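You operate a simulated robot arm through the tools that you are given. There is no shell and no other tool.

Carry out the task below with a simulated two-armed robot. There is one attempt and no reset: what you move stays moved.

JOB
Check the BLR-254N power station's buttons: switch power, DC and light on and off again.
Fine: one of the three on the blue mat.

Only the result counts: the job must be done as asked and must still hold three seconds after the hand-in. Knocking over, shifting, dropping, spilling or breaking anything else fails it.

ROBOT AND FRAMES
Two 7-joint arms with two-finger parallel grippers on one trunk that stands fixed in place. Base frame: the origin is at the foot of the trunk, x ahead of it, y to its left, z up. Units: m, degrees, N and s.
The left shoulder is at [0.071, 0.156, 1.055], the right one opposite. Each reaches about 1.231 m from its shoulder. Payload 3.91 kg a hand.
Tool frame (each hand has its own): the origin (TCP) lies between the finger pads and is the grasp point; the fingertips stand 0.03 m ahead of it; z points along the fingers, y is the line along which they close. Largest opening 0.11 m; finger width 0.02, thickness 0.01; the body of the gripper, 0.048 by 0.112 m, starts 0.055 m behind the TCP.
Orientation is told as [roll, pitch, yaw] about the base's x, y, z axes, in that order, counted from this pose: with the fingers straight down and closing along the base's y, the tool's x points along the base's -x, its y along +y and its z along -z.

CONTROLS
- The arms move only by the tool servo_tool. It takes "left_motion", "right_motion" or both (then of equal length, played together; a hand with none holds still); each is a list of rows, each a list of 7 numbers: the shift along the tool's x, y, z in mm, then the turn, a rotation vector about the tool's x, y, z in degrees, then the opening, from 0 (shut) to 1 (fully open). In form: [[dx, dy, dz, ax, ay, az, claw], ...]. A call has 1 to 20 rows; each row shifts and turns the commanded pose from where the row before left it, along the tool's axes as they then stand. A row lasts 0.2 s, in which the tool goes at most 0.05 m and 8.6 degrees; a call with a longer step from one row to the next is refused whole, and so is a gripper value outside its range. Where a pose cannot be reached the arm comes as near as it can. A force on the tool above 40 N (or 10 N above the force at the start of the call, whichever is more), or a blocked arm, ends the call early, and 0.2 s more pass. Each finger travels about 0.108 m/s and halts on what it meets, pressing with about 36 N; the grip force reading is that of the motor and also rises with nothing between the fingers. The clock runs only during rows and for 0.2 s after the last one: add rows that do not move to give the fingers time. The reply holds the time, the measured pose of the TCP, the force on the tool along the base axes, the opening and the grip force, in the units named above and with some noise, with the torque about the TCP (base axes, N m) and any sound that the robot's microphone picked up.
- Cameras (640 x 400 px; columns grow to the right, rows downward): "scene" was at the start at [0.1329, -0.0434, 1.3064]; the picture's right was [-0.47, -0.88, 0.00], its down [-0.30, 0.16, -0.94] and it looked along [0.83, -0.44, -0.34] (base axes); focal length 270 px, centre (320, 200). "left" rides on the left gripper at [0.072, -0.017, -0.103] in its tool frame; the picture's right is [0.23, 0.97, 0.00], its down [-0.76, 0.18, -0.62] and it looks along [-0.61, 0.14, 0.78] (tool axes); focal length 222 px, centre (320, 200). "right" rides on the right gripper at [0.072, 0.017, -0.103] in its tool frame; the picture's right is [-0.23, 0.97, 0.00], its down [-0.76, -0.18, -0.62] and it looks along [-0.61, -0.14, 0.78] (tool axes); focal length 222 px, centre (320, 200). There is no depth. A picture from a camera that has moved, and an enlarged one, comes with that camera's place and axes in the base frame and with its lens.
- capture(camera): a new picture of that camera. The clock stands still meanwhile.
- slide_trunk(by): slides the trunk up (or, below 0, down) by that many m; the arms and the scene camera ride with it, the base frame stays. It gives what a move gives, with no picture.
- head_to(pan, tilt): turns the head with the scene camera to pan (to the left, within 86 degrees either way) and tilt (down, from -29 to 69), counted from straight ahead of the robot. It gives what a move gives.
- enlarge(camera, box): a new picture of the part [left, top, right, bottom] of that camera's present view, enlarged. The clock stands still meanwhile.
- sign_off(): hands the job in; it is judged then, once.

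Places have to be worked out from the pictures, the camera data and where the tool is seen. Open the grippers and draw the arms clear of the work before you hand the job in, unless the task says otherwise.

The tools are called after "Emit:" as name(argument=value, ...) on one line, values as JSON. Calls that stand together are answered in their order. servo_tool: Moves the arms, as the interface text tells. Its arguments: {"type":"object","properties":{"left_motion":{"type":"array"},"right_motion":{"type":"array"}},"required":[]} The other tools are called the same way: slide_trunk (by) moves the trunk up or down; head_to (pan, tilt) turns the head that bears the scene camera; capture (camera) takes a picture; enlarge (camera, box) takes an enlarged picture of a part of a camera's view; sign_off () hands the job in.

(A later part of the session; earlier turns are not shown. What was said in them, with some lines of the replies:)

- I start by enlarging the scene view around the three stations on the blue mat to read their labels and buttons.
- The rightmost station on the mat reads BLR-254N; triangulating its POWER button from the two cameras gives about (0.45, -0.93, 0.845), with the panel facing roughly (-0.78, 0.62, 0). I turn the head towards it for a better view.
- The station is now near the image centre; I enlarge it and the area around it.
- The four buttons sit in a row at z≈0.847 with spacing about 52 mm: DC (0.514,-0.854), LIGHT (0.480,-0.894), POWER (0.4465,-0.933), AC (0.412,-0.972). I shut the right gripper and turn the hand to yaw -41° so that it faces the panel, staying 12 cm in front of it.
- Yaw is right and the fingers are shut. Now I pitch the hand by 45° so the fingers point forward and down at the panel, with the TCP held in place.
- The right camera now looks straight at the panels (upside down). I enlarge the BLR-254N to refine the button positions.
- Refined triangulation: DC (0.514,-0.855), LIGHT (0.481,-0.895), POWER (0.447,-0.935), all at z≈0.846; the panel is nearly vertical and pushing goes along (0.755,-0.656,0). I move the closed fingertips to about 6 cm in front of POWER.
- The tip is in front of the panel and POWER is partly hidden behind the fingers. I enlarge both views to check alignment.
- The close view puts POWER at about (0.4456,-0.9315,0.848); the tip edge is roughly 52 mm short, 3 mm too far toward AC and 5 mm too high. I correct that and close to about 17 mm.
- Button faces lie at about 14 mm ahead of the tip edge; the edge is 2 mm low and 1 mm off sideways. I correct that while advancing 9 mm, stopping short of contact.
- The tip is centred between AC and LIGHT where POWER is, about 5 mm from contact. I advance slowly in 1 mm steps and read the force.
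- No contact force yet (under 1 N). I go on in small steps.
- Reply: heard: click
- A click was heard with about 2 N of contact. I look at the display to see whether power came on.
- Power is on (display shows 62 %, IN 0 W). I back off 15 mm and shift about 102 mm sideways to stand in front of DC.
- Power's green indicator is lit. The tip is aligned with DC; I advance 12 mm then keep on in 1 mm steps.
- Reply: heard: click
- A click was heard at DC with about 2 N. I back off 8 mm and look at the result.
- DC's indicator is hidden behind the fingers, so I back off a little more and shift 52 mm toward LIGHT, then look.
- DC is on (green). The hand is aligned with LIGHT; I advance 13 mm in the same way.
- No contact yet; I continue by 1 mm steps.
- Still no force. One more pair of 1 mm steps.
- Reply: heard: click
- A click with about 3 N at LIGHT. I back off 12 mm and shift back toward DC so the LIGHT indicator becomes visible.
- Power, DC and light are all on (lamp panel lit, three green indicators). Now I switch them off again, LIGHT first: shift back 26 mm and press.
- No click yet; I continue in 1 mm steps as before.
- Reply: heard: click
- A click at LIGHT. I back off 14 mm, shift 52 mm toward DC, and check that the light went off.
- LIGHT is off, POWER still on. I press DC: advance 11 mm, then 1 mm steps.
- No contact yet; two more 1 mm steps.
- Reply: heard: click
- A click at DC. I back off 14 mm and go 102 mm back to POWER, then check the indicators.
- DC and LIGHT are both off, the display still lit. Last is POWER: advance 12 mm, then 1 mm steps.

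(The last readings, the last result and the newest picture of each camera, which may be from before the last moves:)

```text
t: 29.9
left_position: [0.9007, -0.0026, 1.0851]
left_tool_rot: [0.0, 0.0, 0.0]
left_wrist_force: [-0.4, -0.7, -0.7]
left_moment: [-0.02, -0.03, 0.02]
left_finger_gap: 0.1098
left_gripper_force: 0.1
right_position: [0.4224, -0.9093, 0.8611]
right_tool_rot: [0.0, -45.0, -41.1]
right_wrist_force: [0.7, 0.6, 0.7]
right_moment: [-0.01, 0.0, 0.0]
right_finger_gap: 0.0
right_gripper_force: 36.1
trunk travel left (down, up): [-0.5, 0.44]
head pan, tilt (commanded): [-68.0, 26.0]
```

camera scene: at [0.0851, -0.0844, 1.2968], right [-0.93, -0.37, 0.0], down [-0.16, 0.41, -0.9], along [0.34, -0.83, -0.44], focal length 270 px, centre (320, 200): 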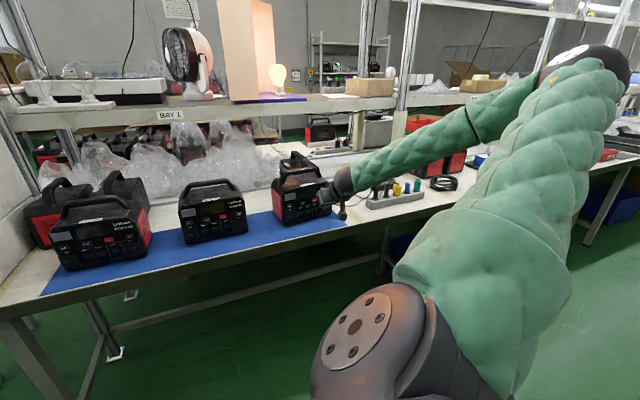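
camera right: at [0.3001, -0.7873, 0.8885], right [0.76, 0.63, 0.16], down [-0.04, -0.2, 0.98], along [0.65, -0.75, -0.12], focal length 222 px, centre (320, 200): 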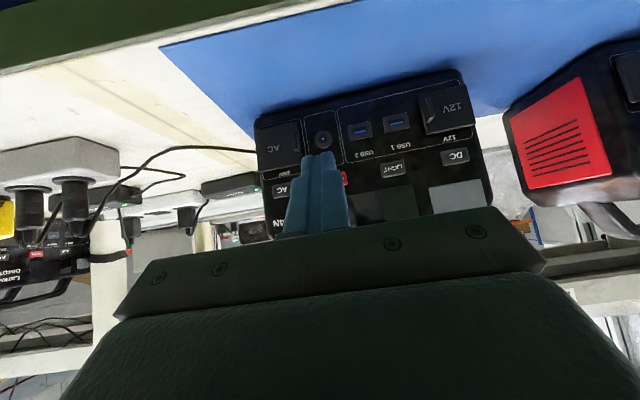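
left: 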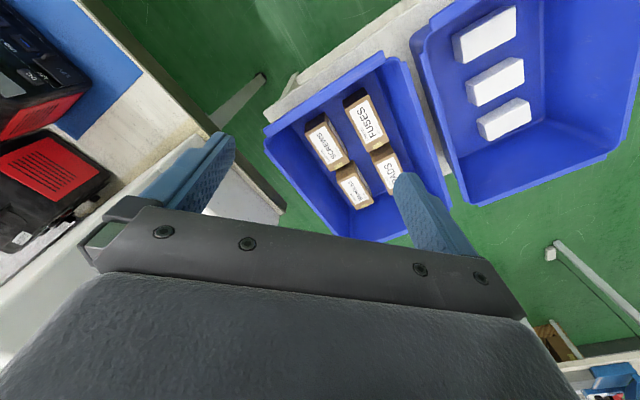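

No contact yet; two more 1 mm steps.

Emit:
servo_tool(right_motion=[[-0.7, 0, 0.7, 0, 0, 0, 0], [-0.7, 0, 0.7, 0, 0, 0, 0]])

```text
t: 30.5
left_position: [0.9001, -0.0029, 1.0843]
left_tool_rot: [0.0, 0.0, -0.1]
left_wrist_force: [-0.6, -0.7, 0.3]
left_moment: [0.02, -0.02, 0.01]
left_finger_gap: 0.1099
left_gripper_force: 0.0
right_position: [0.4227, -0.9101, 0.862]
right_tool_rot: [0.0, -45.0, -41.0]
right_wrist_force: [-0.6, 0.7, 0.5]
right_moment: [-0.02, 0.0, 0.01]
right_finger_gap: 0.0
right_gripper_force: 35.9
trunk travel left (down, up): [-0.5, 0.44]
head pan, tilt (commanded): [-68.0, 26.0]
```

A slight force of about 1 N but no click yet; one more 1 mm step at a time.

Emit:
servo_tool(right_motion=[[-0.7, 0, 0.7, 0, 0, 0, 0]])

```text
t: 30.9
left_position: [0.9001, -0.0037, 1.0846]
left_tool_rot: [0.0, 0.0, 0.0]
left_wrist_force: [0.2, 0.5, 0.5]
left_moment: [-0.02, -0.02, 0.03]
left_finger_gap: 0.11
left_gripper_force: 0.1
right_position: [0.4244, -0.9118, 0.8614]
right_tool_rot: [0.0, -45.0, -41.0]
right_wrist_force: [-0.8, 2.0, -0.5]
right_moment: [0.02, 0.0, 0.03]
right_finger_gap: 0.0
right_gripper_force: 36.0
trunk travel left (down, up): [-0.5, 0.44]
head pan, tilt (commanded): [-68.0, 26.0]
heard: click
```

A click at POWER. I back off 16 mm and check that the display is dark.

Emit:
servo_tool(right_motion=[[2.8, 0, -2.8, 0, 0, 0, 0], [2.8, 0, -2.8, 0, 0, 0, 0], [2.8, 0, -2.8, 0, 0, 0, 0], [2.8, 0, -2.8, 0, 0, 0, 0], [0, 0, 0, 0, 0, 0, 0]])

Emit:
enlarge(camera="right", box=[220, 60, 520, 250])

Emit:
enlarge(camera="scene", box=[270, 160, 360, 230])

```text
t: 32.1
left_position: [0.9005, -0.0033, 1.086]
left_tool_rot: [0.0, -0.1, 0.0]
left_wrist_force: [-0.3, -0.2, 0.0]
left_moment: [-0.02, -0.03, -0.01]
left_finger_gap: 0.1101
left_gripper_force: 0.0
right_position: [0.4111, -0.9003, 0.8628]
right_tool_rot: [-0.2, -45.0, -41.0]
right_wrist_force: [0.8, -0.3, -0.2]
right_moment: [-0.02, -0.02, -0.03]
right_finger_gap: 0.0001
right_gripper_force: 36.1
trunk travel left (down, up): [-0.5, 0.44]
head pan, tilt (commanded): [-68.0, 26.0]
```

```text
2.11 times, centred on (370, 155) of right
camera zoom: at [0.3293, -0.807, 0.8833], right [0.76, 0.63, 0.16], down [-0.04, -0.2, 0.98], along [0.65, -0.75, -0.12], focal length 468 px, centre (215, 295)
```

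zoom: 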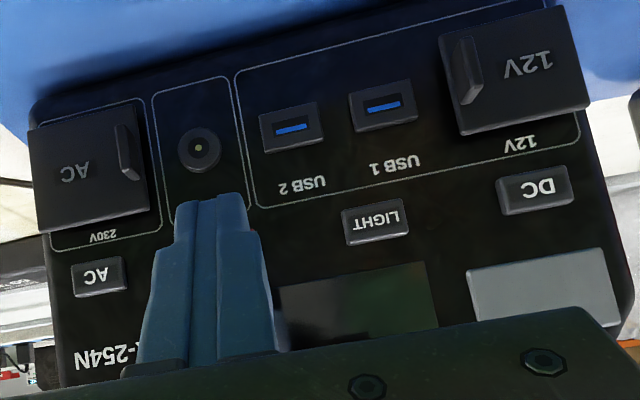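

```text
5.71 times, centred on (315, 195) of scene
camera zoom: at [0.0851, -0.0848, 1.2968], right [-0.93, -0.37, 0.0], down [-0.16, 0.41, -0.9], along [0.34, -0.83, -0.44], focal length 1544 px, centre (349, 229)
```

zoom: 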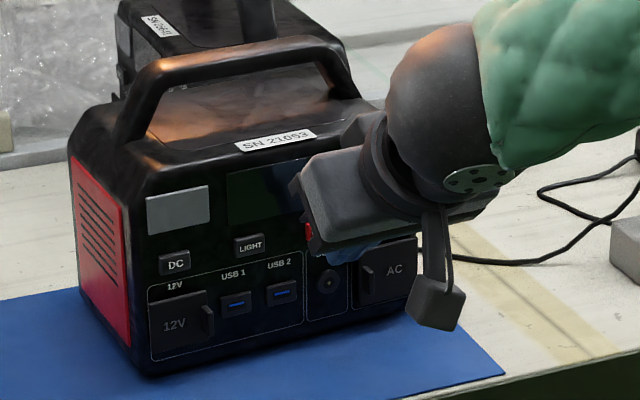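

The display and all indicators are dark: everything was switched on and off again, and the station hasn't moved. I withdraw the hand along the path it came by and then open the gripper well clear.

Emit:
servo_tool(right_motion=[[7, 0, -7, 0, 0, 0, 0], [7, 0, -7, 0, 0, 0, 0], [7, 0, -7, 0, 0, 0, 0], [7, 0, -7, 0, 0, 0, 0], [-4.5, 22.3, -13.4, 0, 0, 0, 0], [-4.5, 22.3, -13.4, 0, 0, 0, 0], [-4.5, 22.3, -13.4, 0, 0, 0, 0], [-4.5, 22.3, -13.4, 0, 0, 0, 0], [-4.5, 22.3, -13.4, 0, 0, 0, 0], [-4.5, 22.3, -13.4, 0, 0, 0, 0], [-4.5, 22.3, -13.4, 0, 0, 0, 0], [-4.5, 22.3, -13.4, 0, 0, 0, 0], [-4.5, 22.3, -13.4, 0, 0, 0, 0], [-4.5, 22.3, -13.4, 0, 0, 0, 0], [0, 0, 0, 0, 0, 0, 0.3], [0, 0, 0, 0, 0, 0, 0.7], [0, 0, 0, 0, 0, 0, 1], [0, 0, 0, 0, 0, 0, 1], [0, 0, 0, 0, 0, 0, 1]])

Emit:
capture(camera="scene")

Emit:
capture(camera="right")

Emit:
enlarge(camera="scene", box=[240, 145, 350, 235])

```text
t: 36.1
left_position: [0.8986, -0.003, 1.085]
left_tool_rot: [0.0, 0.0, -0.1]
left_wrist_force: [0.0, -0.5, 0.1]
left_moment: [0.01, -0.02, -0.01]
left_finger_gap: 0.1098
left_gripper_force: 0.1
right_position: [0.4835, -0.6651, 0.9886]
right_tool_rot: [0.0, -45.0, -41.0]
right_wrist_force: [0.7, 0.4, -1.5]
right_moment: [0.01, 0.02, 0.0]
right_finger_gap: 0.1097
right_gripper_force: 0.0
trunk travel left (down, up): [-0.5, 0.44]
head pan, tilt (commanded): [-68.0, 26.0]
```

```text
taken
camera scene: at [0.0851, -0.0847, 1.2968], right [-0.93, -0.37, 0.0], down [-0.16, 0.41, -0.9], along [0.34, -0.83, -0.44], focal length 270 px, centre (320, 200)
```

scene: 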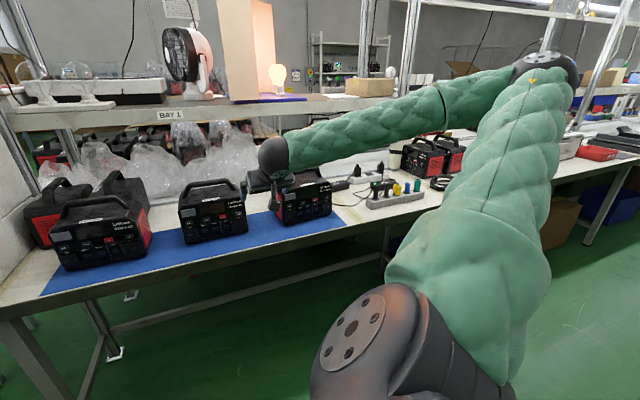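

```text
taken
camera right: at [0.4001, -0.5711, 1.0095], right [0.76, 0.63, 0.16], down [-0.04, -0.2, 0.98], along [0.65, -0.75, -0.12], focal length 222 px, centre (320, 200)
```

right: 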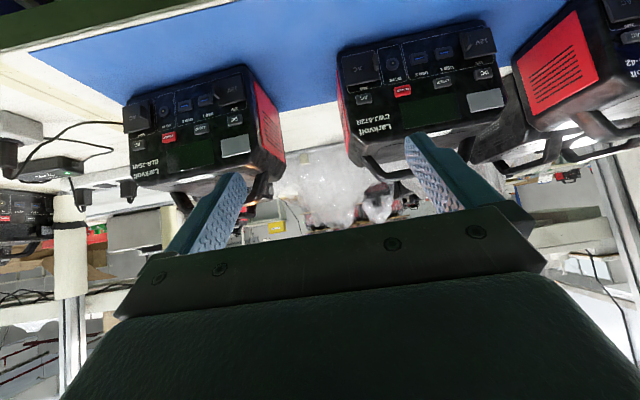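

```text
4.44 times, centred on (295, 190) of scene
camera zoom: at [0.0851, -0.0847, 1.2968], right [-0.93, -0.37, 0.0], down [-0.16, 0.41, -0.9], along [0.34, -0.83, -0.44], focal length 1201 px, centre (431, 244)
```

zoom: 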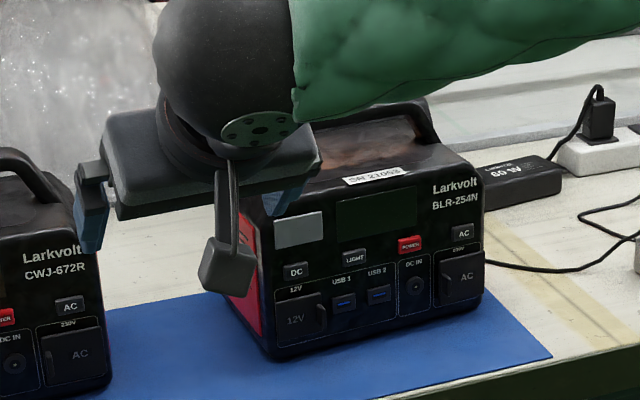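

All indicators are off and the station sits exactly as before. I draw the arm a further 12 cm back and up along the tool axis to be clear of the work.

Emit:
servo_tool(right_motion=[[0, 0, -20, 0, 0, 0, 1], [0, 0, -20, 0, 0, 0, 1], [0, 0, -20, 0, 0, 0, 1], [0, 0, -20, 0, 0, 0, 1], [0, 0, -20, 0, 0, 0, 1], [0, 0, -20, 0, 0, 0, 1], [0, 0, 0, 0, 0, 0, 1]])

Emit:
capture(camera="scene")

Emit:
enlarge(camera="right", box=[100, 40, 340, 220])

```text
t: 37.7
left_position: [0.9012, -0.0045, 1.0845]
left_tool_rot: [0.1, 0.1, -0.1]
left_wrist_force: [0.6, 0.7, 0.7]
left_moment: [0.02, 0.01, 0.04]
left_finger_gap: 0.11
left_gripper_force: 0.0
right_position: [0.4158, -0.6088, 1.0738]
right_tool_rot: [0.0, -45.1, -41.0]
right_wrist_force: [0.2, 0.1, -0.3]
right_moment: [-0.01, 0.0, 0.0]
right_finger_gap: 0.1099
right_gripper_force: 0.0
trunk travel left (down, up): [-0.5, 0.44]
head pan, tilt (commanded): [-68.0, 26.0]
```

```text
taken
camera scene: at [0.0855, -0.085, 1.2967], right [-0.93, -0.37, 0.0], down [-0.16, 0.41, -0.9], along [0.34, -0.83, -0.44], focal length 270 px, centre (320, 200)
```

scene: 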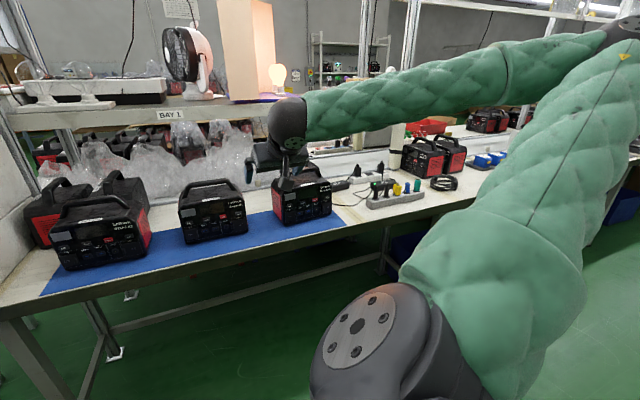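

```text
2.22 times, centred on (220, 130) of right
camera zoom: at [0.3331, -0.5153, 1.0948], right [0.76, 0.63, 0.16], down [-0.04, -0.2, 0.98], along [0.65, -0.75, -0.12], focal length 494 px, centre (542, 356)
```

zoom: 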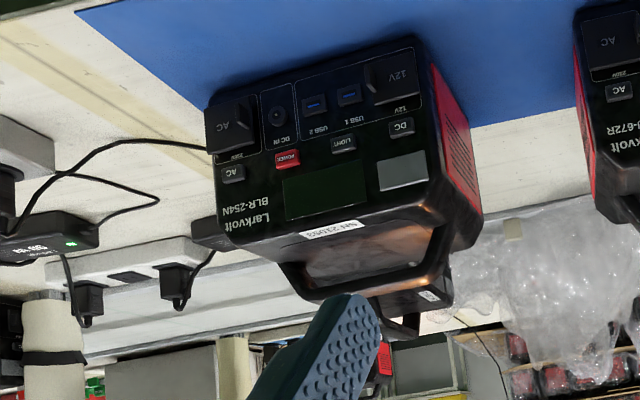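

The hand is clear with the gripper open, and the BLR-254N is dark with nothing disturbed around it. I hand the job in.

Emit:
sign_off()

```text
The job is handed in.
```

I checked all three buttons on the BLR-254N, the rightmost station on the blue mat. Power, DC and light each switched on and off again.

- **On:** Power came on first and the display showed 62 %. DC's green indicator came on next. Then the light came on, with its own indicator and the lamp panel lit.
- **Off:** I switched off the light, then DC, then power. The pictures after each press showed it go dark, and at the end the display and all indicators were off.

Each press clicked at about 1–3 N. The station sits where it was before, and nothing else on the bench was touched. The right arm is drawn back with its gripper open. The left arm never moved. The job is handed in.
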